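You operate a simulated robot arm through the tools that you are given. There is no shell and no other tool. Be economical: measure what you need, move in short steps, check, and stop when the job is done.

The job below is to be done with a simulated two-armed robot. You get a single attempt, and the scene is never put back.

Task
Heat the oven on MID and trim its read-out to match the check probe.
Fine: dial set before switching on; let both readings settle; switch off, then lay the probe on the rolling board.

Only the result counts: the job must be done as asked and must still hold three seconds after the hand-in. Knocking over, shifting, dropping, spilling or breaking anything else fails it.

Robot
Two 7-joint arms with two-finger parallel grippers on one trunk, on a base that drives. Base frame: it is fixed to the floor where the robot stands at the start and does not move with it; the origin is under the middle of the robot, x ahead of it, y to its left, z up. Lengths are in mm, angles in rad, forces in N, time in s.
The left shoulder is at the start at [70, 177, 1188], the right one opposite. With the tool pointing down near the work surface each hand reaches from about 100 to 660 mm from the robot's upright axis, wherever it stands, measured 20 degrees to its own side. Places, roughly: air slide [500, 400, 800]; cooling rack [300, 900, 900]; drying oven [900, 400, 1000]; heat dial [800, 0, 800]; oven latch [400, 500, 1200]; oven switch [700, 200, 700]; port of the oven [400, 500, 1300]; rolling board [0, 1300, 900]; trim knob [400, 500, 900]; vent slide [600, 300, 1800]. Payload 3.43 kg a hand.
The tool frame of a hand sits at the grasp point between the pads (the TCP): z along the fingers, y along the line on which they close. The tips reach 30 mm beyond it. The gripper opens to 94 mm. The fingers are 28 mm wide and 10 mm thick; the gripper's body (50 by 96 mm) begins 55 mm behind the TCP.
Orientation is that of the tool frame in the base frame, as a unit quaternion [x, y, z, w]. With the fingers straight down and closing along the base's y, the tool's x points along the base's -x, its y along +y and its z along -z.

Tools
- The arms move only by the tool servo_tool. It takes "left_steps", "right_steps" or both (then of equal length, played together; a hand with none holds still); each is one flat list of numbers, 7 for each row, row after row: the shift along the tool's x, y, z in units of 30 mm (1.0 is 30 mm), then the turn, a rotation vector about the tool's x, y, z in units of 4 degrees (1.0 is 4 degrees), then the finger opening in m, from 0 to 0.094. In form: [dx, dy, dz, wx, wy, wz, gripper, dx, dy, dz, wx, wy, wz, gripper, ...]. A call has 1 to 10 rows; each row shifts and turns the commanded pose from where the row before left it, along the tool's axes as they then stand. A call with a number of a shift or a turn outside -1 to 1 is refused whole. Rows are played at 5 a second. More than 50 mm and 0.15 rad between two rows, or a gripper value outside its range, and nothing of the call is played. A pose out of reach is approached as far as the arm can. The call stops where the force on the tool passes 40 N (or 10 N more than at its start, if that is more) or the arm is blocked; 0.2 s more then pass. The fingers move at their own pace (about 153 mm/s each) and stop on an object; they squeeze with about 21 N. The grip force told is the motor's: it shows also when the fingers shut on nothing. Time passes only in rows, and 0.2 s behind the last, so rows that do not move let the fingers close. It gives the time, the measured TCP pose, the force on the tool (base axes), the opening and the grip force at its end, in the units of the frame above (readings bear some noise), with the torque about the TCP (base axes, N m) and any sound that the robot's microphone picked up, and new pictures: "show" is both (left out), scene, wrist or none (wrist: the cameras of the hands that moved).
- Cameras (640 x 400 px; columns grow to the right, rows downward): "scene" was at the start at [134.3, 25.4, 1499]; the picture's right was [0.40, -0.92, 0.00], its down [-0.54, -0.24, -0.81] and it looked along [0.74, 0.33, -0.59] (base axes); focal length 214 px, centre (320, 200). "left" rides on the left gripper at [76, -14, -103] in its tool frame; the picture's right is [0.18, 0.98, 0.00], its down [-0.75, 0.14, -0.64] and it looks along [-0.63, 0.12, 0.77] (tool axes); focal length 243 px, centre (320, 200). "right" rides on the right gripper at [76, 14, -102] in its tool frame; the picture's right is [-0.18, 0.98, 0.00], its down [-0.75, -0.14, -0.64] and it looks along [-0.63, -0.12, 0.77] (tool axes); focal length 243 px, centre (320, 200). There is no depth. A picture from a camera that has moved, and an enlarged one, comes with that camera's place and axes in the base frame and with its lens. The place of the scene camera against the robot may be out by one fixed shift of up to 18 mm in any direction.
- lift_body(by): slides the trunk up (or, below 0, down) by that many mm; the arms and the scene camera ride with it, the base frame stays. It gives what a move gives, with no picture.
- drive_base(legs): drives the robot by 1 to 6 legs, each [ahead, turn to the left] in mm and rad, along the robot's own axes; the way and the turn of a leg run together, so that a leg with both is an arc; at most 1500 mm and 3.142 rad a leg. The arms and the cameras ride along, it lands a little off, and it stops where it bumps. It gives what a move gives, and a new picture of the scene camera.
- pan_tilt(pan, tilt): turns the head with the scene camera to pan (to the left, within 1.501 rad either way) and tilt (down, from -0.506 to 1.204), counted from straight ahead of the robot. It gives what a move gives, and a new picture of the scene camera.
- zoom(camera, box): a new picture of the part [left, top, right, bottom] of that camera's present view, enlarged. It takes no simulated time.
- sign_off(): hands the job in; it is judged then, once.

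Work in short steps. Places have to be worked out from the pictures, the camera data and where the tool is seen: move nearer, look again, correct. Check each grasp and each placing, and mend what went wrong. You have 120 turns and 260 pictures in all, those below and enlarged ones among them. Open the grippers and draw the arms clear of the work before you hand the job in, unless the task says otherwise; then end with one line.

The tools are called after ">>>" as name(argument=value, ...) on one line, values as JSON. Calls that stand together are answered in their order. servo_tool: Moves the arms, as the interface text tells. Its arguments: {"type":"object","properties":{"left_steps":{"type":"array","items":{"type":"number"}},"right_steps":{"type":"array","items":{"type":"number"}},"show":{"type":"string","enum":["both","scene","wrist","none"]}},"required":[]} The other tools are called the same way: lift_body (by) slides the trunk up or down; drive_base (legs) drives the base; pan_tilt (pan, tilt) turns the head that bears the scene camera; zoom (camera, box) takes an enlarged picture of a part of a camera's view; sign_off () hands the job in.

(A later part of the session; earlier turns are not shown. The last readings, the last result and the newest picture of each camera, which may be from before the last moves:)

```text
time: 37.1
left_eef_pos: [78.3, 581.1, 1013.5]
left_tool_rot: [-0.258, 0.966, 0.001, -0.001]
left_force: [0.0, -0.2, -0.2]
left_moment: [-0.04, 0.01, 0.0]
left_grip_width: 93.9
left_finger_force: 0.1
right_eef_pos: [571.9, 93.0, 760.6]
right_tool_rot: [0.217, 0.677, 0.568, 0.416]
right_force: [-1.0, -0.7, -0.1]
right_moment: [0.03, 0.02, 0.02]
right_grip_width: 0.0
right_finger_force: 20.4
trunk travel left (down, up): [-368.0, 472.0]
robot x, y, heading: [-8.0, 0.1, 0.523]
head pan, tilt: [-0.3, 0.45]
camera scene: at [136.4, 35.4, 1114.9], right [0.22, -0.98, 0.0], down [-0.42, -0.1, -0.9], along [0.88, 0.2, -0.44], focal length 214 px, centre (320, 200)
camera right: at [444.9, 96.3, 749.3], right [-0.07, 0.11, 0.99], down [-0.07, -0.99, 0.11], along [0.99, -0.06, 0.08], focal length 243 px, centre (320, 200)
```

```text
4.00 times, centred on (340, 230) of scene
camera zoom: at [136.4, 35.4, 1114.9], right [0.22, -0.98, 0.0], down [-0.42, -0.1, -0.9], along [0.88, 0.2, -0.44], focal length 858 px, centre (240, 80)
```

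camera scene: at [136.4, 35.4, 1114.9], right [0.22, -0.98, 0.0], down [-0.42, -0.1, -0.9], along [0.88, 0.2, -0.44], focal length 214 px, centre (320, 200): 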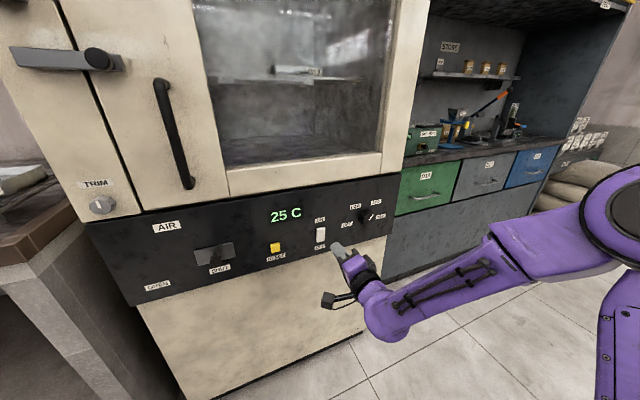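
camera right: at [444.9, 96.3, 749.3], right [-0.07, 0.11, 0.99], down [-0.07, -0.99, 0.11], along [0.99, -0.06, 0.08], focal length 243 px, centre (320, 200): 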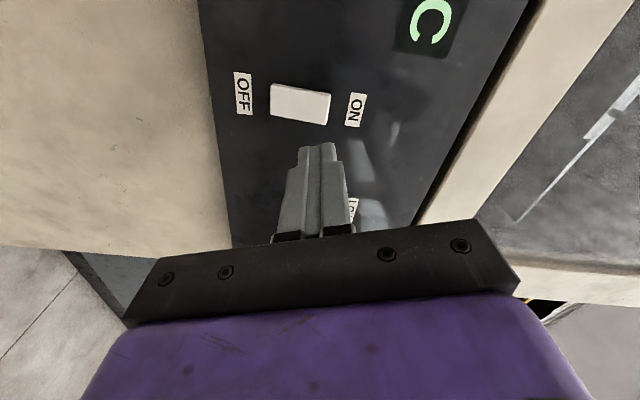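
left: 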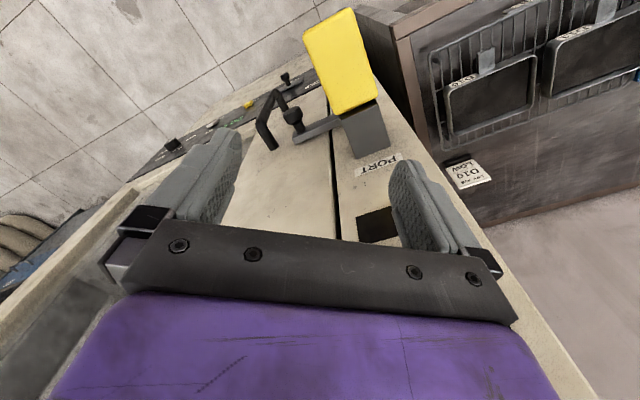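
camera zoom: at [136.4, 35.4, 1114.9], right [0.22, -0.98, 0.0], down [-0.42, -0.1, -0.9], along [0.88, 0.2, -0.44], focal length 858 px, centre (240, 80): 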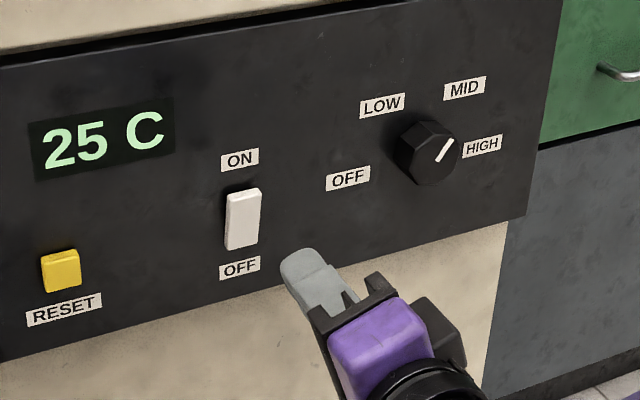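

The rocker's upper end lies right on the tool axis. I shift slightly down onto its upper half and advance to press gently.

>>> servo_tool(right_steps=[0.2, -0.23, 0.7, 0, 0, 0, 0, 0, 0, 0.8, 0, 0, 0, 0, 0, 0, 0.5, 0, 0, 0, 0, 0, 0, 0.2, 0, 0, 0, 0, 0, 0, 0.15, 0, 0, 0, 0, 0, 0, 0.15, 0, 0, 0, 0, 0, 0, 0.1, 0, 0, 0, 0], show="both")

>>> zoom(camera="scene", box=[260, 180, 420, 280])

```text
time: 38.7
left_eef_pos: [78.5, 580.3, 1013.2]
left_tool_rot: [-0.258, 0.966, 0.001, 0.001]
left_force: [0.4, -0.6, -0.2]
left_moment: [0.0, 0.03, 0.04]
left_grip_width: 94.0
left_finger_force: 0.1
right_eef_pos: [634.1, 141.7, 749.7]
right_tool_rot: [0.217, 0.676, 0.567, 0.417]
right_force: [-1.2, -0.4, 0.3]
right_moment: [-0.02, 0.01, 0.02]
right_grip_width: 0.0
right_finger_force: 20.8
trunk travel left (down, up): [-368.0, 472.0]
robot x, y, heading: [-1.7, 0.5, 0.523]
head pan, tilt: [-0.3, 0.45]
camera scene: at [136.4, 34.8, 1114.9], right [0.22, -0.98, 0.0], down [-0.42, -0.1, -0.9], along [0.88, 0.2, -0.44], focal length 214 px, centre (320, 200)
camera right: at [506.2, 144.2, 740.1], right [-0.07, 0.11, 0.99], down [-0.07, -0.99, 0.11], along [0.99, -0.06, 0.08], focal length 243 px, centre (320, 200)
```

scene: 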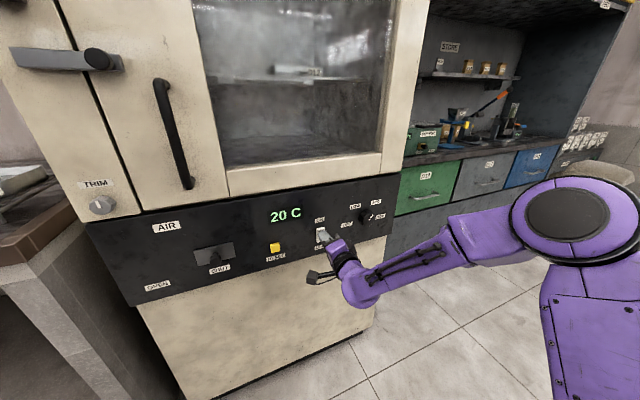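
right: 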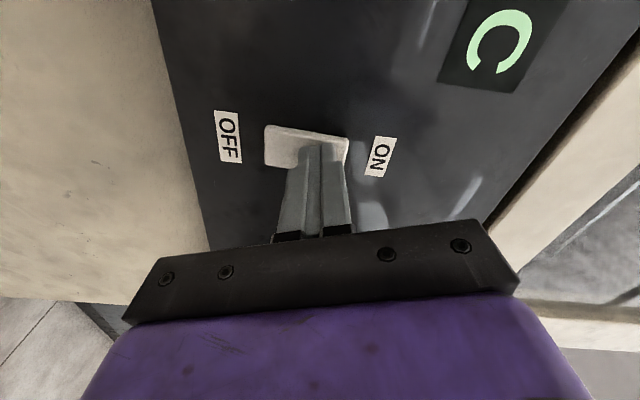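

```text
4.00 times, centred on (340, 230) of scene
camera zoom: at [136.4, 34.8, 1114.9], right [0.22, -0.98, 0.0], down [-0.42, -0.1, -0.9], along [0.88, 0.2, -0.44], focal length 858 px, centre (240, 80)
```

zoom: 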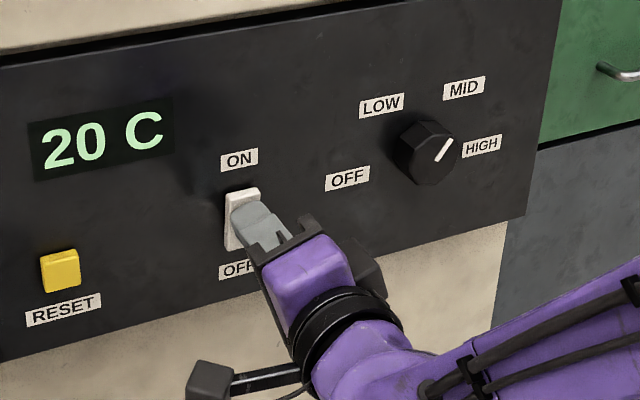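

Nearly touching; I nudge 4 mm upward and press further in small steps.

>>> servo_tool(right_steps=[0, 0.13, 0.05, 0, 0, 0, 0, 0, 0, 0.1, 0, 0, 0, 0, 0, 0, 0.1, 0, 0, 0, 0, 0, 0, 0.1, 0, 0, 0, 0, 0, 0, 0.1, 0, 0, 0, 0, 0, 0, 0.1, 0, 0, 0, 0, 0, 0, 0.1, 0, 0, 0, 0], show="wrist")

```text
time: 39.7
left_eef_pos: [76.6, 577.4, 1014.7]
left_tool_rot: [-0.258, 0.966, 0.002, 0.002]
left_force: [-0.8, -0.4, -0.2]
left_moment: [0.01, 0.0, 0.0]
left_grip_width: 94.1
left_finger_force: 0.0
right_eef_pos: [635.0, 144.6, 753.8]
right_tool_rot: [0.217, 0.676, 0.568, 0.416]
right_force: [-20.4, -17.1, 7.0]
right_moment: [-0.05, 0.12, 0.13]
right_grip_width: 0.1
right_finger_force: 21.6
trunk travel left (down, up): [-368.0, 472.0]
robot x, y, heading: [-1.3, -1.9, 0.519]
head pan, tilt: [-0.3, 0.45]
stopped in row 4 (right hand): the force on the tool passed its limit at 44 N (the readings are from after the stop); the commanded pose is now the measured one
camera right: at [507.9, 146.7, 744.4], right [-0.07, 0.11, 0.99], down [-0.07, -0.99, 0.11], along [0.99, -0.06, 0.08], focal length 243 px, centre (320, 200)
```

right: 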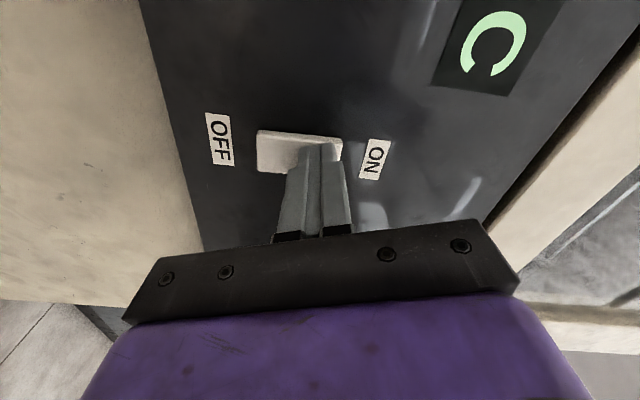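

Force peaked at 44 N with no click. I back off to see whether the rocker tipped.

>>> servo_tool(right_steps=[0, 0, -0.8, 0, 0, 0, 0, 0, 0, -0.8, 0, 0, 0, 0], show="wrist")

>>> zoom(camera="scene", box=[290, 200, 370, 250])

>>> zoom(camera="right", box=[200, 40, 440, 190])

```text
time: 40.3
left_eef_pos: [80.2, 581.0, 1013.8]
left_tool_rot: [-0.258, 0.966, 0.001, 0.0]
left_force: [0.4, 0.2, 0.1]
left_moment: [0.04, 0.04, 0.0]
left_grip_width: 94.0
left_finger_force: 0.3
right_eef_pos: [599.0, 118.5, 752.5]
right_tool_rot: [0.217, 0.677, 0.567, 0.415]
right_force: [0.5, 0.5, 0.1]
right_moment: [0.01, -0.05, 0.04]
right_grip_width: 0.2
right_finger_force: 21.0
trunk travel left (down, up): [-368.0, 472.0]
robot x, y, heading: [-2.8, -1.7, 0.523]
head pan, tilt: [-0.3, 0.45]
camera right: at [472.1, 120.4, 742.9], right [-0.07, 0.12, 0.99], down [-0.07, -0.99, 0.11], along [1.0, -0.06, 0.08], focal length 243 px, centre (320, 200)
```

right: 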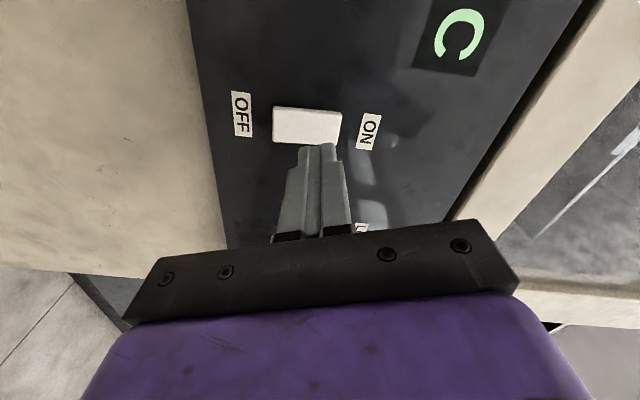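

```text
8.00 times, centred on (330, 225) of scene
camera zoom: at [136.2, 34.4, 1114.9], right [0.22, -0.98, 0.0], down [-0.42, -0.09, -0.9], along [0.88, 0.2, -0.44], focal length 1716 px, centre (240, 0)
```

zoom: 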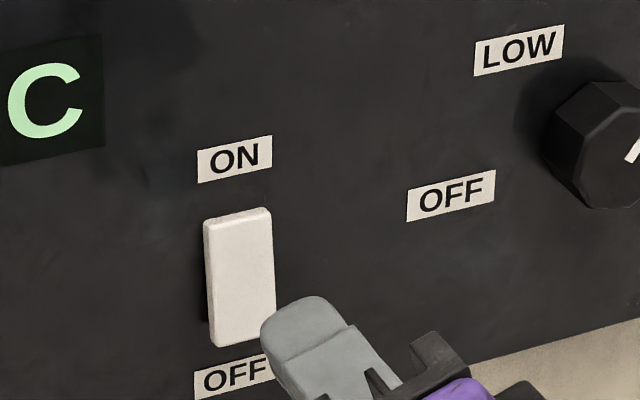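

```text
2.67 times, centred on (320, 115) of right
camera zoom: at [472.1, 120.4, 742.9], right [-0.07, 0.12, 0.99], down [-0.07, -0.99, 0.11], along [1.0, -0.06, 0.08], focal length 647 px, centre (320, 427)
```

zoom: 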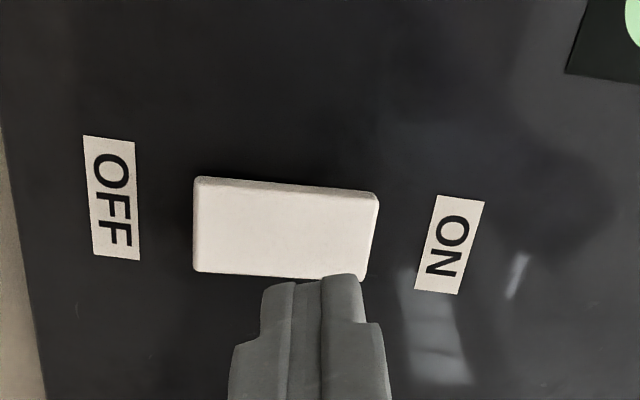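

The lower end now stands out and the upper is in: it seems to have flipped to ON. I retreat the hand and watch the readings.

>>> servo_tool(right_steps=[0, 0, -1, 0, 0, -1, 0, 0, 0, -1, 0, 0, -1, 0, 0, 0, -1, 0, 0, -1, 0, 0, 0, -1, 0, 0, -1, 0, 0, 0, 0, 0, 0, -1, 0, 0, 0, 0, 0, 0, -1, 0, 0, 0, 0, 0, 0, -1, 0, 0, 0, 0, 0, 0, -1, 0, 0, 0, 0, 0, 0, -1, 0, 0, 0, 0, 0, 0, -1, 0], show="none")

>>> pan_tilt(pan=0.3, tilt=0.15)

```text
time: 42.5
left_eef_pos: [79.2, 579.8, 1013.8]
left_tool_rot: [-0.257, 0.966, 0.001, -0.001]
left_force: [-0.5, 0.1, 0.7]
left_moment: [0.06, 0.04, 0.03]
left_grip_width: 93.5
left_finger_force: 0.0
right_eef_pos: [541.3, 75.1, 745.7]
right_tool_rot: [-0.028, 0.711, 0.391, 0.584]
right_force: [-0.1, 0.4, -0.3]
right_moment: [0.03, 0.01, -0.02]
right_grip_width: 0.0
right_finger_force: 20.6
right hand out of reach, approached as far as the arm can: row 3, 4
trunk travel left (down, up): [-368.0, 472.0]
robot x, y, heading: [-0.6, 0.2, 0.518]
head pan, tilt: [-0.3, 0.45]
```

```text
time: 43.5
left_eef_pos: [80.5, 580.3, 1012.9]
left_tool_rot: [-0.257, 0.966, 0.0, -0.001]
left_force: [0.5, 0.5, -0.8]
left_moment: [0.02, 0.0, 0.0]
left_grip_width: 93.9
left_finger_force: 0.0
right_eef_pos: [541.9, 74.5, 745.0]
right_tool_rot: [-0.028, 0.711, 0.391, 0.584]
right_force: [0.8, -0.2, -0.3]
right_moment: [0.01, -0.01, -0.02]
right_grip_width: 0.0
right_finger_force: 21.1
trunk travel left (down, up): [-368.0, 472.0]
robot x, y, heading: [1.9, -0.7, 0.52]
head pan, tilt: [0.3, 0.15]
camera scene: at [109.7, 82.0, 1142.8], right [0.73, -0.68, 0.0], down [-0.1, -0.11, -0.99], along [0.68, 0.72, -0.15], focal length 214 px, centre (320, 200)
```

scene: 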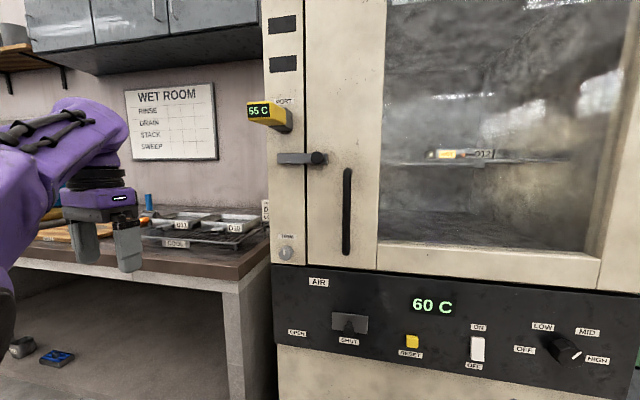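

It is heating: oven reads 60, probe 55. While it settles I pitch the left hand to horizontal and bring it sideways before the trim knob.

>>> servo_tool(left_steps=[0, -0.4, 0, 0, -1, 0, 0.094, 0, -0.4, 0, 0, -1, 0, 0.094, 0, -0.4, 0, 0, -1, 0, 0.094, 0, -0.4, 0, 0, -1, 0, 0.094, 0, -0.4, 0, 0, -1, 0, 0.094, 0, -0.4, 0, 0, -1, 0, 0.094, 0, -0.4, 0, 0, -1, 0, 0.094, 0, -0.4, 0, 0, -1, 0, 0.094, 0, -0.4, 0, 0, -1, 0, 0.094, 0, -0.4, 0, 0, -1, 0, 0.094], show="none")

>>> servo_tool(left_steps=[0, -0.4, 0, 0, -1, 0, 0.094, 0, -0.4, 0, 0, -1, 0, 0.094, 0, -0.4, 0, 0, -1, 0, 0.094, 0, -0.4, 0, 0, -1, 0, 0.094, 0, -0.4, 0, 0, -1, 0, 0.094, 0, -0.4, 0, 0, -1, 0, 0.094, 0, -0.4, 0, 0, -1, 0, 0.094, 0, -0.4, 0, 0, -1, 0, 0.094, 0, -0.4, 0, 0, -1, 0, 0.094, 0, -0.4, 0, 0, -1, 0, 0.094], show="none")

>>> servo_tool(left_steps=[0, 0, 0, -0.5, -1, 0, 0.094, 0, 0, 0, -0.5, -1, 0, 0.094, 0, 0, 0, -0.5, -0.5, 0, 0.094], show="both")

```text
time: 45.7
left_eef_pos: [139.4, 567.7, 1054.1]
left_tool_rot: [-0.244, 0.907, 0.085, 0.332]
left_force: [0.0, 0.0, 0.0]
left_moment: [-0.01, 0.03, 0.0]
left_grip_width: 93.9
left_finger_force: 0.0
left hand out of reach, approached as far as the arm can: row 5, 6, 7, 8, 9, 10
right_eef_pos: [542.5, 74.3, 745.5]
right_tool_rot: [-0.028, 0.711, 0.391, 0.583]
right_force: [0.6, -0.5, 0.0]
right_moment: [-0.01, -0.03, 0.01]
right_grip_width: 0.0
right_finger_force: 21.2
trunk travel left (down, up): [-368.0, 472.0]
robot x, y, heading: [0.5, -2.3, 0.519]
head pan, tilt: [0.3, 0.15]
```

```text
time: 47.9
left_eef_pos: [196.2, 620.4, 1112.3]
left_tool_rot: [-0.199, 0.738, 0.163, 0.623]
left_force: [0.2, -0.3, -0.2]
left_moment: [-0.01, -0.01, 0.0]
left_grip_width: 93.6
left_finger_force: 0.0
left hand out of reach, approached as far as the arm can: row 1, 2, 3, 4, 5, 6, 7, 8, 9, 10
right_eef_pos: [540.6, 73.6, 744.6]
right_tool_rot: [-0.028, 0.711, 0.392, 0.583]
right_force: [-0.2, 0.2, -0.6]
right_moment: [0.0, 0.0, -0.01]
right_grip_width: 0.0
right_finger_force: 20.9
trunk travel left (down, up): [-368.0, 472.0]
robot x, y, heading: [-1.8, -1.3, 0.517]
head pan, tilt: [0.3, 0.15]
```

```text
time: 48.7
left_eef_pos: [197.0, 645.3, 1115.8]
left_tool_rot: [-0.218, 0.672, 0.217, 0.674]
left_force: [0.3, -0.1, 0.0]
left_moment: [0.01, -0.01, 0.01]
left_grip_width: 93.8
left_finger_force: 0.0
left hand out of reach, approached as far as the arm can: row 1, 2, 3
right_eef_pos: [542.2, 75.0, 745.0]
right_tool_rot: [-0.028, 0.711, 0.391, 0.584]
right_force: [0.3, -0.6, -0.3]
right_moment: [0.03, 0.0, 0.01]
right_grip_width: 0.1
right_finger_force: 20.5
trunk travel left (down, up): [-368.0, 472.0]
robot x, y, heading: [-1.3, -0.5, 0.524]
head pan, tilt: [0.3, 0.15]
camera scene: at [109.7, 82.1, 1142.8], right [0.73, -0.68, 0.0], down [-0.1, -0.11, -0.99], along [0.67, 0.72, -0.15], focal length 214 px, centre (320, 200)
camera left: at [122.7, 572.7, 1040.6], right [-0.58, 0.8, -0.18], down [-0.6, -0.26, 0.75], along [0.55, 0.54, 0.63], focal length 243 px, centre (320, 200)
```

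scene: 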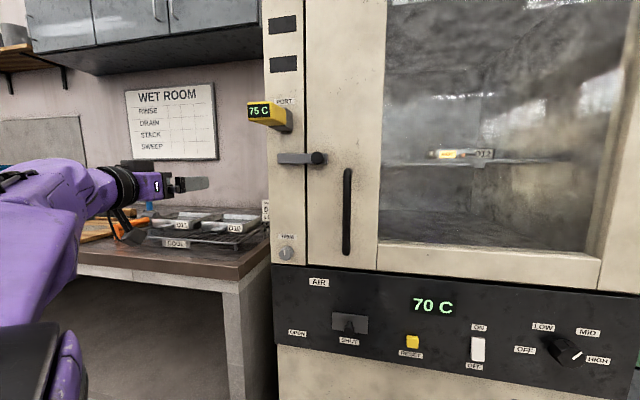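
left: 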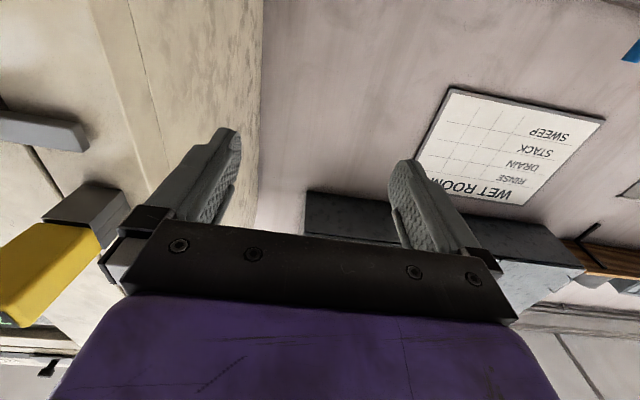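

Oven 70 and probe 75, still rising. The left hand is at (197, 645, 1116); the probe's outer end is at about (303, 448, 1243). I move the left hand down and right, below the probe and the latch.

>>> servo_tool(left_steps=[0.9, 0, 0, 0, 0, 0, 0.094, 0.9, -0.5, 0, 0, 0, 0, 0.094, 0.3, -1, 0, 0, 0, 0, 0.094, 0, -1, 0, 0, 0, 0, 0.094, 0, -1, 0, 0, 0, 0, 0.094], show="both")

```text
time: 49.9
left_eef_pos: [267.6, 642.5, 1054.3]
left_tool_rot: [-0.219, 0.673, 0.218, 0.673]
left_force: [-0.3, 0.5, -0.7]
left_moment: [-0.01, -0.02, 0.02]
left_grip_width: 93.9
left_finger_force: 0.1
left hand out of reach, approached as far as the arm can: row 1, 2, 3, 4, 5
right_eef_pos: [542.9, 75.8, 744.8]
right_tool_rot: [-0.027, 0.712, 0.391, 0.583]
right_force: [-0.9, -0.3, -0.1]
right_moment: [-0.01, 0.0, 0.0]
right_grip_width: 0.2
right_finger_force: 21.2
trunk travel left (down, up): [-368.0, 472.0]
robot x, y, heading: [3.9, -0.8, 0.518]
head pan, tilt: [0.3, 0.15]
camera scene: at [110.1, 81.9, 1142.8], right [0.73, -0.68, 0.0], down [-0.1, -0.11, -0.99], along [0.67, 0.72, -0.15], focal length 214 px, centre (320, 200)
camera left: at [194.3, 570.5, 977.7], right [-0.58, 0.79, -0.19], down [-0.6, -0.26, 0.75], along [0.55, 0.55, 0.63], focal length 243 px, centre (320, 200)
```

scene: 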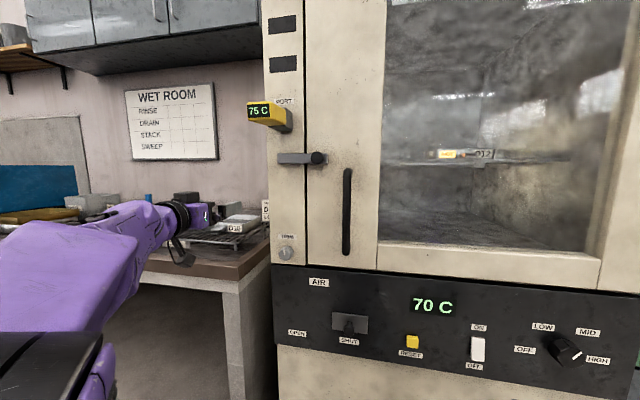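
left: 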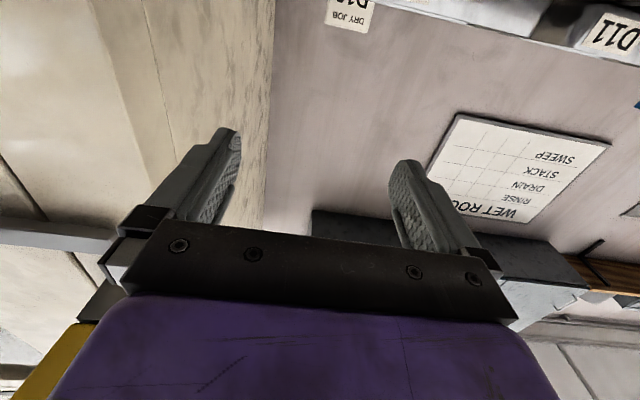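

The left hand lacks room close to the body. I back the base 130 mm to give the arms working distance.

>>> drive_base(legs=[[-130, 0]])

>>> servo_tool(left_steps=[0, 0, 0, 0, 0, 0, 0.094, 0, 0, 0, 0, 0, 0, 0.094], show="wrist")

```text
time: 51.1
left_eef_pos: [153.6, 576.4, 1053.8]
left_tool_rot: [-0.218, 0.672, 0.217, 0.674]
left_force: [-0.5, -0.5, 0.9]
left_moment: [0.0, 0.02, 0.04]
left_grip_width: 94.0
left_finger_force: 0.0
right_eef_pos: [428.2, 10.2, 745.3]
right_tool_rot: [-0.029, 0.711, 0.391, 0.584]
right_force: [0.2, -0.5, -1.0]
right_moment: [-0.03, 0.03, 0.0]
right_grip_width: 0.0
right_finger_force: 21.3
trunk travel left (down, up): [-368.0, 472.0]
robot x, y, heading: [-111.5, -66.6, 0.528]
head pan, tilt: [0.3, 0.15]
camera scene: at [-4.3, 17.0, 1143.0], right [0.73, -0.68, 0.0], down [-0.1, -0.11, -0.99], along [0.67, 0.72, -0.15], focal length 214 px, centre (320, 200)
```

scene: 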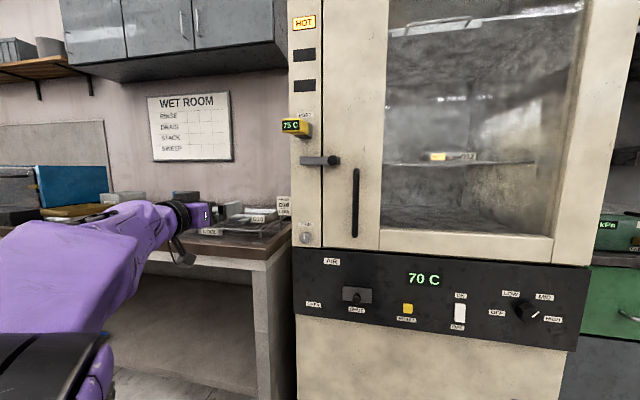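

```text
time: 51.8
left_eef_pos: [153.9, 578.6, 1053.6]
left_tool_rot: [-0.221, 0.671, 0.217, 0.674]
left_force: [-0.1, 0.1, 0.1]
left_moment: [-0.01, 0.0, 0.0]
left_grip_width: 94.0
left_finger_force: 0.1
right_eef_pos: [428.0, 10.9, 745.3]
right_tool_rot: [-0.029, 0.711, 0.392, 0.583]
right_force: [0.8, 0.2, -0.3]
right_moment: [-0.03, 0.0, -0.02]
right_grip_width: 0.0
right_finger_force: 21.0
trunk travel left (down, up): [-368.0, 472.0]
robot x, y, heading: [-111.9, -65.8, 0.52]
head pan, tilt: [0.3, 0.15]
camera left: at [80.4, 506.2, 978.1], right [-0.58, 0.8, -0.19], down [-0.61, -0.26, 0.75], along [0.55, 0.55, 0.63], focal length 243 px, centre (320, 200)
```

left: 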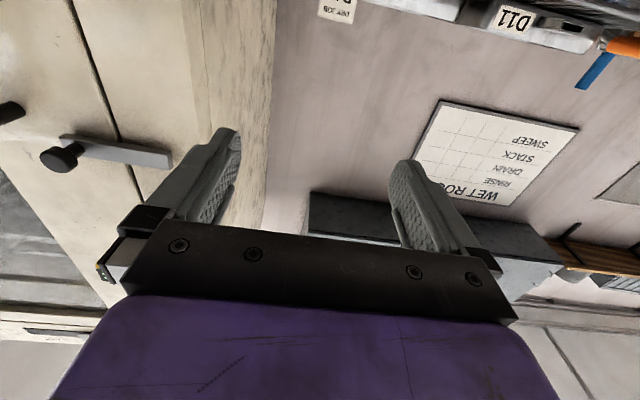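

Readings hold at oven 70 and probe 75 (HOT lit). I move the left hand right, down and forward toward a stand-off in front of the trim knob.

>>> servo_tool(left_steps=[0, -0.5, 0.5, 0, 0, 0, 0.094, 0.3, -0.8, 0.3, 0, 0, 0, 0.094, 0.3, -0.8, 0.3, 0, 0, 0, 0.094, 0.3, -0.8, 0.2, 0, 0, 0, 0.094, 0.5, -0.8, 0, 0, 0, 0, 0.094], show="both")

```text
time: 53.0
left_eef_pos: [257.8, 536.6, 1009.9]
left_tool_rot: [-0.227, 0.67, 0.214, 0.674]
left_force: [0.3, 0.2, 0.4]
left_moment: [-0.01, 0.0, -0.01]
left_grip_width: 93.9
left_finger_force: 0.1
left hand out of reach, approached as far as the arm can: row 2, 3, 4, 5
right_eef_pos: [428.6, 10.0, 745.6]
right_tool_rot: [-0.028, 0.711, 0.391, 0.583]
right_force: [0.8, 0.3, 0.1]
right_moment: [0.01, -0.02, 0.02]
right_grip_width: 0.0
right_finger_force: 21.2
trunk travel left (down, up): [-368.0, 472.0]
robot x, y, heading: [-110.1, -66.8, 0.523]
head pan, tilt: [0.3, 0.15]
camera scene: at [-2.8, 17.5, 1142.8], right [0.73, -0.68, 0.0], down [-0.1, -0.11, -0.99], along [0.67, 0.72, -0.15], focal length 214 px, centre (320, 200)
camera left: at [185.8, 463.5, 933.5], right [-0.58, 0.79, -0.2], down [-0.61, -0.25, 0.75], along [0.54, 0.56, 0.63], focal length 243 px, centre (320, 200)
```

scene: 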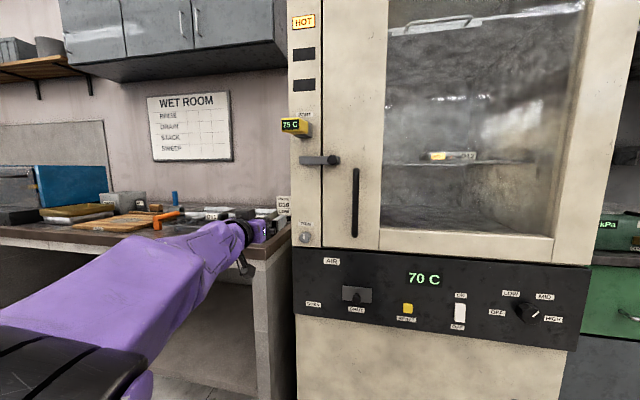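
left: 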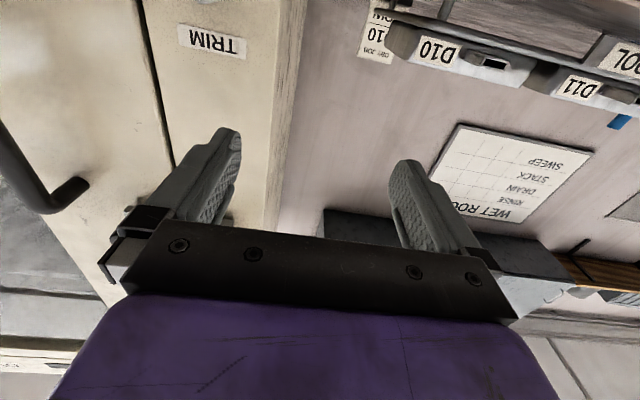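

The hand seems too high relative to the shoulder for a level tool. I pull it back and left, then raise the trunk by 180 so the shoulder is near trim height.

>>> servo_tool(left_steps=[0, 1, -0.5, 0, 0, 0, 0.094, 0, 1, -0.5, 0, 0, 0, 0.094, 0, 1, -0.5, 0, 0, 0, 0.094, 0, 1, -0.5, 0, 0, 0, 0.094], show="none")

```text
time: 54.0
left_eef_pos: [140.4, 594.8, 1009.7]
left_tool_rot: [-0.218, 0.672, 0.218, 0.673]
left_force: [-0.8, 0.5, 0.2]
left_moment: [0.02, 0.03, -0.04]
left_grip_width: 94.0
left_finger_force: 0.1
right_eef_pos: [428.5, 12.0, 745.4]
right_tool_rot: [-0.027, 0.711, 0.392, 0.583]
right_force: [0.1, -0.4, -0.4]
right_moment: [0.01, 0.0, 0.0]
right_grip_width: 0.1
right_finger_force: 20.7
trunk travel left (down, up): [-368.0, 472.0]
robot x, y, heading: [-113.4, -64.8, 0.518]
head pan, tilt: [0.3, 0.15]
```

>>> lift_body(by=180)

```text
time: 56.0
left_eef_pos: [141.6, 594.4, 1191.4]
left_tool_rot: [-0.219, 0.672, 0.217, 0.674]
left_force: [0.3, 0.3, -0.1]
left_moment: [0.02, 0.02, 0.02]
left_grip_width: 93.9
left_finger_force: 0.1
right_eef_pos: [428.6, 10.5, 924.2]
right_tool_rot: [-0.029, 0.711, 0.391, 0.583]
right_force: [1.2, 0.4, -0.7]
right_moment: [0.0, 0.01, 0.0]
right_grip_width: 0.1
right_finger_force: 20.9
trunk travel left (down, up): [-548.0, 292.0]
robot x, y, heading: [-118.6, -63.2, 0.523]
head pan, tilt: [0.3, 0.15]
```

Now down and to the right toward the trim stand-off.

>>> servo_tool(left_steps=[0.9, 0, 0, 0, 0, 0, 0.094, 0.9, 0, 0, 0, 0, 0, 0.094, 0.9, 0, 0, 0, 0, 0, 0.094, 0.9, 0, 0, 0, 0, 0, 0.094, 0.9, -0.6, 0, 0, 0, 0, 0.094, 0.9, -0.9, 0, 0, 0, 0, 0.094, 0.9, -0.9, 0, 0, 0, 0, 0.094, 0.9, -0.9, 0, 0, 0, 0, 0.094, 0.5, -0.9, 0, 0, 0, 0, 0.094, 0.5, -0.9, 0, 0, 0, 0, 0.094], show="both")

```text
time: 58.1
left_eef_pos: [152.9, 578.6, 1056.0]
left_tool_rot: [-0.219, 0.672, 0.217, 0.674]
left_force: [0.2, -0.1, -0.2]
left_moment: [-0.03, -0.03, 0.03]
left_grip_width: 93.9
left_finger_force: 0.1
left hand out of reach, approached as far as the arm can: row 6, 7, 8, 9, 10
right_eef_pos: [429.2, 11.0, 924.6]
right_tool_rot: [-0.028, 0.711, 0.392, 0.583]
right_force: [0.6, 0.0, 0.0]
right_moment: [0.04, 0.0, 0.01]
right_grip_width: 0.1
right_finger_force: 20.6
trunk travel left (down, up): [-548.0, 292.0]
robot x, y, heading: [-114.5, -67.1, 0.521]
head pan, tilt: [0.3, 0.15]
camera scene: at [-3.3, 17.7, 1322.8], right [0.73, -0.68, 0.0], down [-0.1, -0.11, -0.99], along [0.67, 0.72, -0.15], focal length 214 px, centre (320, 200)
camera left: at [79.5, 506.4, 979.3], right [-0.58, 0.8, -0.19], down [-0.61, -0.26, 0.75], along [0.55, 0.55, 0.63], focal length 243 px, centre (320, 200)
```

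scene: 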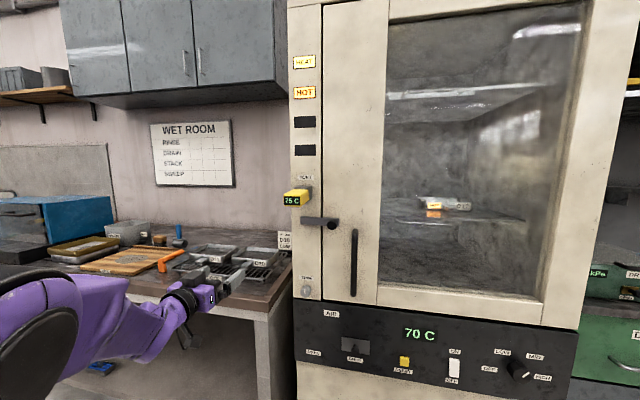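
left: 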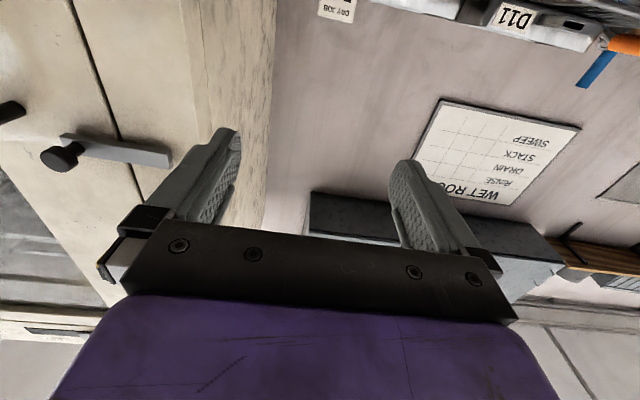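

The left hand can't go further right with this posture; the mirrored zone that worked for the right arm suggests moving the base ~150 mm to its right. First I look at the floor behind the robot.

>>> pan_tilt(pan=-1.5, tilt=0.7)

>>> pan_tilt(pan=1.5, tilt=0.7)

```text
time: 60.0
left_eef_pos: [153.0, 578.5, 1055.2]
left_tool_rot: [-0.218, 0.672, 0.216, 0.674]
left_force: [-0.5, -0.5, 0.0]
left_moment: [0.01, -0.03, -0.01]
left_grip_width: 93.8
left_finger_force: 0.1
right_eef_pos: [429.2, 11.4, 925.9]
right_tool_rot: [-0.028, 0.711, 0.391, 0.583]
right_force: [0.4, 0.3, -0.1]
right_moment: [0.01, -0.01, -0.02]
right_grip_width: 0.2
right_finger_force: 21.0
trunk travel left (down, up): [-548.0, 292.0]
robot x, y, heading: [-117.6, -63.2, 0.522]
head pan, tilt: [-1.499, 0.7]
camera scene: at [-18.9, -120.7, 1272.7], right [-0.83, -0.56, 0.0], down [-0.36, 0.53, -0.77], along [0.43, -0.63, -0.64], focal length 214 px, centre (320, 200)
```

scene: 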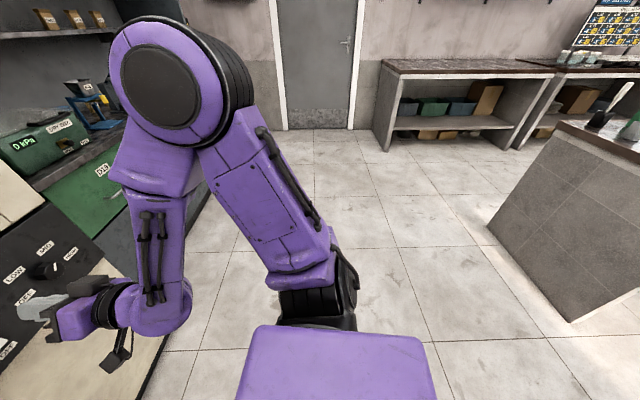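

```text
time: 62.5
left_eef_pos: [153.0, 578.2, 1055.7]
left_tool_rot: [-0.218, 0.672, 0.216, 0.674]
left_force: [-0.1, -0.5, 0.5]
left_moment: [0.05, -0.03, 0.01]
left_grip_width: 93.9
left_finger_force: 0.1
right_eef_pos: [428.1, 11.4, 924.7]
right_tool_rot: [-0.028, 0.711, 0.391, 0.584]
right_force: [-0.7, 0.5, -0.7]
right_moment: [0.01, 0.01, 0.0]
right_grip_width: 0.3
right_finger_force: 21.0
trunk travel left (down, up): [-548.0, 292.0]
robot x, y, heading: [-114.7, -66.9, 0.523]
head pan, tilt: [1.499, 0.7]
camera scene: at [-103.2, 26.3, 1272.7], right [0.9, 0.43, 0.0], down [0.28, -0.58, -0.76], along [-0.33, 0.69, -0.64], focal length 214 px, centre (320, 200)
```

scene: 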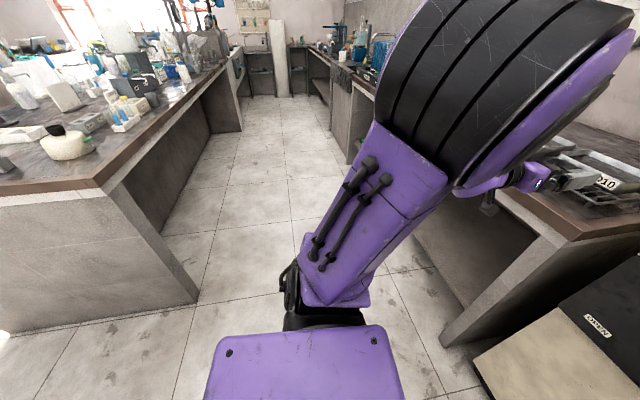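

The floor behind is clear for ~600 mm (island beyond). I do the shuffle: turn left, reverse, turn back, go ahead.

>>> drive_base(legs=[[0, 0.5], [-380, 0], [0, -0.4], [390, 0]])

>>> pan_tilt(pan=0.2, tilt=0.3)

```text
time: 69.6
left_eef_pos: [204.0, 502.1, 1054.5]
left_tool_rot: [-0.252, 0.66, 0.25, 0.662]
left_force: [-0.5, 0.9, 0.5]
left_moment: [-0.01, 0.0, 0.01]
left_grip_width: 94.1
left_finger_force: 0.0
right_eef_pos: [534.8, -33.7, 924.1]
right_tool_rot: [-0.064, 0.709, 0.421, 0.562]
right_force: [0.0, 0.1, -0.5]
right_moment: [0.0, -0.01, 0.02]
right_grip_width: 0.2
right_finger_force: 20.6
trunk travel left (down, up): [-548.0, 292.0]
robot x, y, heading: [5.2, -165.7, 0.622]
head pan, tilt: [1.499, 0.7]
camera scene: at [3.8, -73.3, 1272.7], right [0.85, 0.52, 0.0], down [0.34, -0.55, -0.76], along [-0.4, 0.65, -0.64], focal length 214 px, centre (320, 200)
```

scene: 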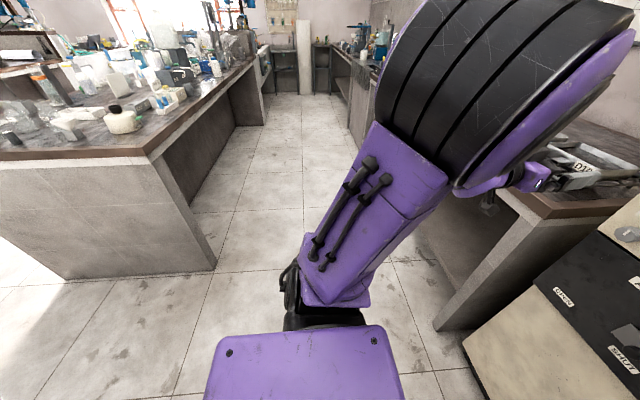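

```text
time: 71.1
left_eef_pos: [202.8, 502.4, 1054.7]
left_tool_rot: [-0.253, 0.659, 0.251, 0.662]
left_force: [0.5, 0.0, 0.5]
left_moment: [0.0, 0.02, -0.03]
left_grip_width: 93.8
left_finger_force: 0.0
right_eef_pos: [535.3, -35.2, 925.1]
right_tool_rot: [-0.063, 0.709, 0.42, 0.563]
right_force: [-0.1, -0.3, 0.7]
right_moment: [-0.01, 0.01, -0.01]
right_grip_width: 0.0
right_finger_force: 21.0
trunk travel left (down, up): [-548.0, 292.0]
robot x, y, heading: [5.7, -162.4, 0.625]
head pan, tilt: [0.201, 0.3]
camera scene: at [111.3, -77.6, 1308.8], right [0.73, -0.68, 0.0], down [-0.2, -0.22, -0.96], along [0.65, 0.7, -0.3], focal length 214 px, centre (320, 200)
```

scene: 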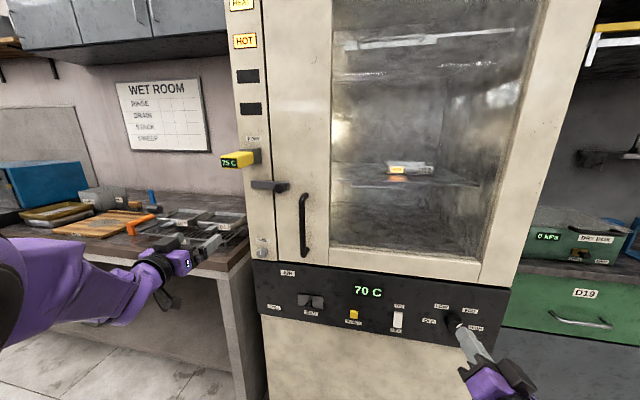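

Readings steady at 70/75 for 20 s: settled. The left hand now moves down/right to the trim knob with yaw trimmed to the oven's normal.

>>> servo_tool(left_steps=[0.6, -0.4, 0.3, 0.25, 0, 0, 0.094, 0.6, -0.5, 0.3, 0.25, 0, 0, 0.094, 0.6, -0.5, 0.3, 0.25, 0, 0, 0.094, 0.6, -0.5, 0.3, 0.25, 0, 0, 0.094, 0.6, -0.5, 0.2, 0.25, 0, 0, 0.094, 0.6, -0.5, 0.2, 0.25, 0, 0, 0.094], show="both")

```text
time: 72.5
left_eef_pos: [263.1, 507.4, 967.4]
left_tool_rot: [-0.215, 0.673, 0.214, 0.674]
left_force: [0.2, -0.2, 0.5]
left_moment: [0.0, 0.0, 0.01]
left_grip_width: 94.0
left_finger_force: 0.1
left hand out of reach, approached as far as the arm can: row 1, 2, 3, 4, 5, 6
right_eef_pos: [535.7, -35.3, 924.8]
right_tool_rot: [-0.064, 0.709, 0.42, 0.563]
right_force: [0.6, 0.7, 0.1]
right_moment: [0.01, 0.03, -0.03]
right_grip_width: 0.0
right_finger_force: 20.9
trunk travel left (down, up): [-548.0, 292.0]
robot x, y, heading: [1.7, -169.1, 0.621]
head pan, tilt: [0.201, 0.3]
camera scene: at [111.5, -76.2, 1308.7], right [0.73, -0.68, 0.0], down [-0.2, -0.22, -0.95], along [0.65, 0.7, -0.3], focal length 214 px, centre (320, 200)
camera left: at [189.2, 436.3, 891.0], right [-0.57, 0.8, -0.19], down [-0.61, -0.25, 0.75], along [0.56, 0.54, 0.63], focal length 243 px, centre (320, 200)
```

scene: 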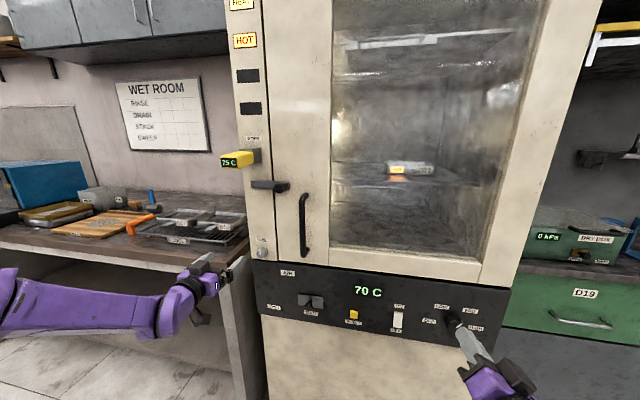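
left: 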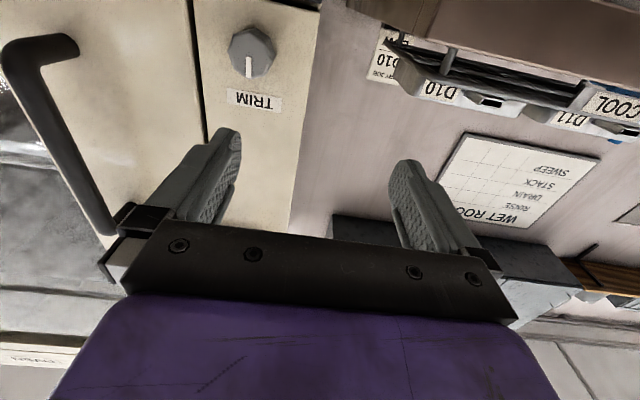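

The trim knob (pointer up) is ~37 mm below and ~58 mm right of the hand, ~100 mm ahead. I continue toward it.

>>> servo_tool(left_steps=[0.3, -0.4, 0.1, 0, 0, 0, 0.06, 0.3, -0.4, 0.1, 0, 0, 0, 0.06, 0.3, -0.4, 0.1, 0, 0, 0, 0.06, 0.3, -0.4, 0.1, 0, 0, 0, 0.06], show="both")

```text
time: 73.5
left_eef_pos: [267.9, 514.7, 934.7]
left_tool_rot: [-0.215, 0.673, 0.213, 0.675]
left_force: [-0.2, -0.4, 0.5]
left_moment: [-0.02, 0.0, 0.02]
left_grip_width: 60.2
left_finger_force: 0.1
left hand out of reach, approached as far as the arm can: row 1, 2, 3, 4
right_eef_pos: [535.2, -35.3, 924.2]
right_tool_rot: [-0.064, 0.709, 0.42, 0.562]
right_force: [0.2, 0.9, -1.0]
right_moment: [-0.03, -0.02, -0.03]
right_grip_width: 0.1
right_finger_force: 21.4
trunk travel left (down, up): [-548.0, 292.0]
robot x, y, heading: [6.2, -162.5, 0.621]
head pan, tilt: [0.201, 0.3]
camera scene: at [111.4, -77.1, 1308.8], right [0.73, -0.68, 0.0], down [-0.2, -0.22, -0.96], along [0.65, 0.7, -0.3], focal length 214 px, centre (320, 200)
camera left: at [193.9, 443.0, 858.7], right [-0.57, 0.8, -0.19], down [-0.61, -0.25, 0.75], along [0.56, 0.54, 0.63], focal length 243 px, centre (320, 200)
```

scene: 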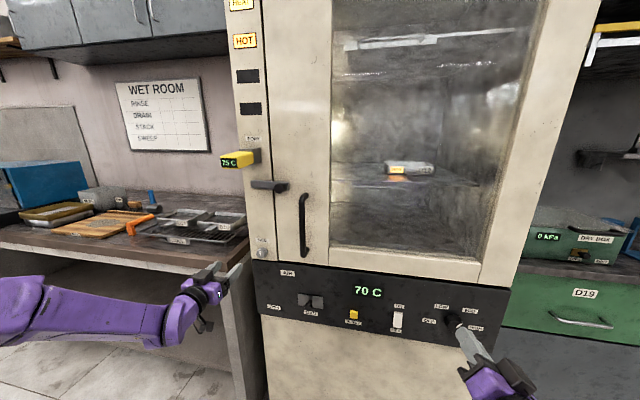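
left: 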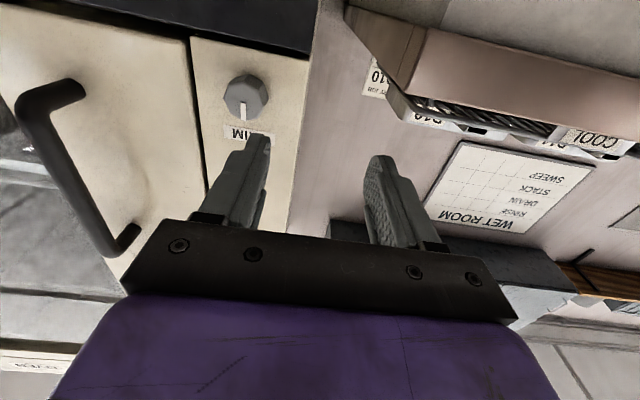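

The hand follows vertically but not to the right. I look at the left arm's posture to understand.

>>> pan_tilt(pan=1.1, tilt=0.6)

```text
time: 74.7
left_eef_pos: [267.6, 513.6, 934.2]
left_tool_rot: [-0.214, 0.674, 0.213, 0.674]
left_force: [0.8, -0.2, 0.4]
left_moment: [-0.05, 0.01, 0.01]
left_grip_width: 60.0
left_finger_force: 0.1
right_eef_pos: [534.6, -35.2, 924.6]
right_tool_rot: [-0.064, 0.709, 0.42, 0.563]
right_force: [0.5, -0.4, 0.5]
right_moment: [0.01, -0.03, 0.03]
right_grip_width: 0.0
right_finger_force: 21.2
trunk travel left (down, up): [-548.0, 292.0]
robot x, y, heading: [1.2, -165.8, 0.622]
head pan, tilt: [1.1, 0.6]
camera scene: at [34.6, -58.6, 1281.4], right [0.99, 0.15, 0.0], down [0.08, -0.56, -0.83], along [-0.12, 0.82, -0.56], focal length 214 px, centre (320, 200)
```

scene: 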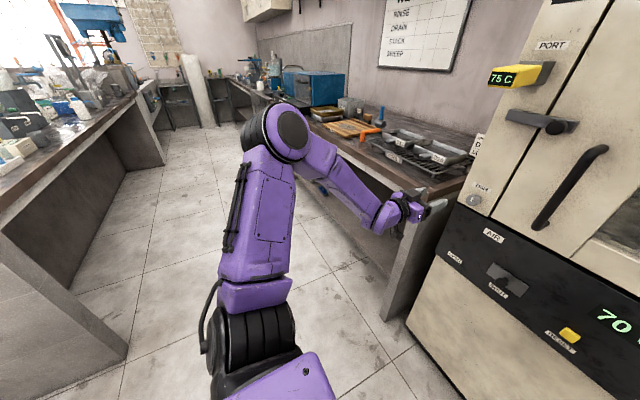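

The elbow is far out left and the wrist is bent to its limit. Backing the base 140 mm will let the arm extend forward.

>>> drive_base(legs=[[-140, 0]])

>>> servo_tool(left_steps=[0, -0.3, 1, 0, 0, 0, 0.06, 0, -0.6, 1, 0, 0, 0, 0.06, 0, -0.6, 0.8, 0, 0, 0, 0.06, 0, -0.6, 0.5, 0, 0, 0, 0.06], show="wrist")

```text
time: 76.0
left_eef_pos: [153.0, 431.9, 934.7]
left_tool_rot: [-0.215, 0.673, 0.214, 0.675]
left_force: [-0.4, 0.3, 0.9]
left_moment: [0.0, 0.0, -0.01]
left_grip_width: 60.2
left_finger_force: 0.0
right_eef_pos: [420.7, -116.7, 925.4]
right_tool_rot: [-0.064, 0.708, 0.421, 0.563]
right_force: [0.6, 0.8, -0.2]
right_moment: [-0.01, 0.0, -0.03]
right_grip_width: 0.0
right_finger_force: 20.7
trunk travel left (down, up): [-548.0, 292.0]
robot x, y, heading: [-114.5, -246.3, 0.626]
head pan, tilt: [1.1, 0.6]
camera scene: at [-80.2, -140.8, 1281.4], right [0.99, 0.15, 0.0], down [0.08, -0.56, -0.83], along [-0.12, 0.82, -0.56], focal length 214 px, centre (320, 200)
```

scene: 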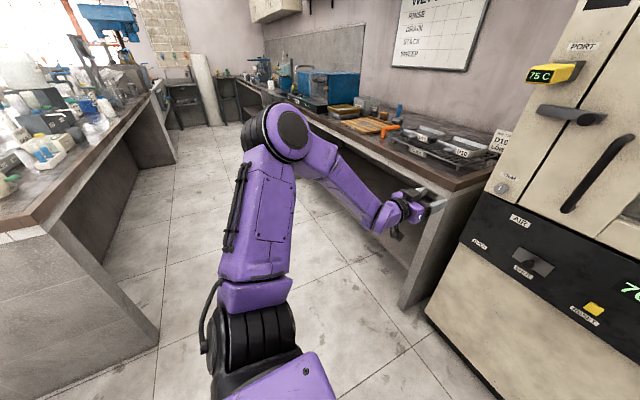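

```text
time: 77.0
left_eef_pos: [249.7, 481.1, 938.2]
left_tool_rot: [-0.211, 0.675, 0.209, 0.676]
left_force: [-0.7, 0.0, 0.1]
left_moment: [0.01, 0.01, -0.01]
left_grip_width: 60.0
left_finger_force: 0.0
left hand out of reach, approached as far as the arm can: row 1, 2, 3, 4
right_eef_pos: [422.4, -116.7, 925.1]
right_tool_rot: [-0.063, 0.709, 0.419, 0.563]
right_force: [0.1, -0.6, -0.7]
right_moment: [-0.02, 0.02, -0.02]
right_grip_width: 0.2
right_finger_force: 20.9
trunk travel left (down, up): [-548.0, 292.0]
robot x, y, heading: [-110.7, -248.8, 0.625]
head pan, tilt: [1.1, 0.6]
camera left: at [173.9, 411.7, 862.0], right [-0.56, 0.81, -0.19], down [-0.61, -0.24, 0.75], along [0.56, 0.53, 0.63], focal length 243 px, centre (320, 200)
```

left: 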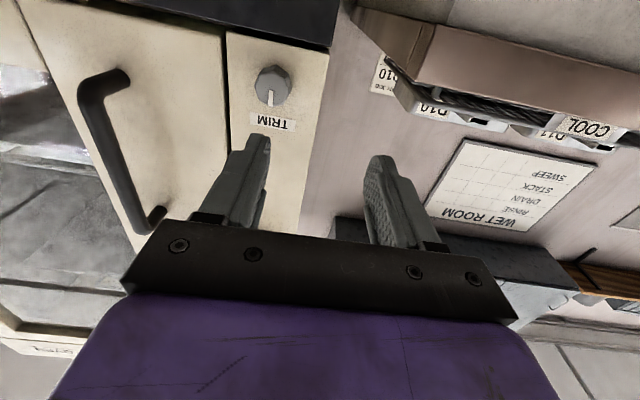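

Good: now it also moves right. Trim is 43 mm right, 9 mm below. I go on.

>>> servo_tool(left_steps=[0.1, -0.4, 0.6, 0, 0, 0, 0.06, 0.1, -0.4, 0.5, 0, 0, 0, 0.06, 0.1, -0.4, 0.4, 0, 0, 0, 0.06, 0, -0.3, 0, 0, 0, 0, 0.06], show="wrist")

```text
time: 78.0
left_eef_pos: [301.7, 503.2, 930.2]
left_tool_rot: [-0.211, 0.674, 0.209, 0.676]
left_force: [-0.4, 0.3, 0.4]
left_moment: [-0.02, 0.0, 0.01]
left_grip_width: 59.8
left_finger_force: 0.1
left hand out of reach, approached as far as the arm can: row 1, 2, 3, 4
right_eef_pos: [421.1, -117.0, 925.5]
right_tool_rot: [-0.064, 0.709, 0.421, 0.563]
right_force: [0.4, 0.4, 1.5]
right_moment: [-0.03, 0.01, 0.0]
right_grip_width: 0.0
right_finger_force: 21.1
trunk travel left (down, up): [-548.0, 292.0]
robot x, y, heading: [-113.2, -243.2, 0.62]
head pan, tilt: [1.1, 0.6]
camera left: at [227.3, 431.9, 855.5], right [-0.56, 0.81, -0.19], down [-0.61, -0.25, 0.75], along [0.56, 0.53, 0.63], focal length 243 px, centre (320, 200)
```

left: 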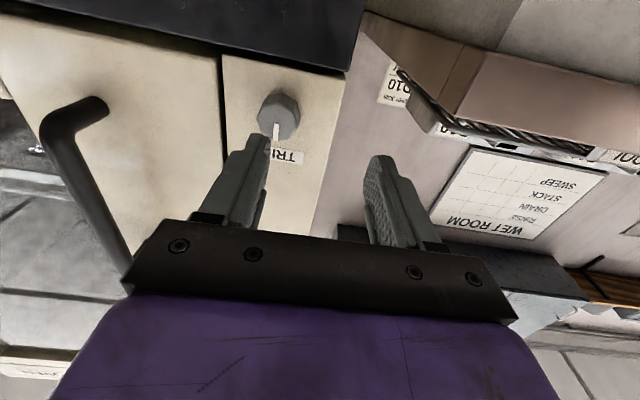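

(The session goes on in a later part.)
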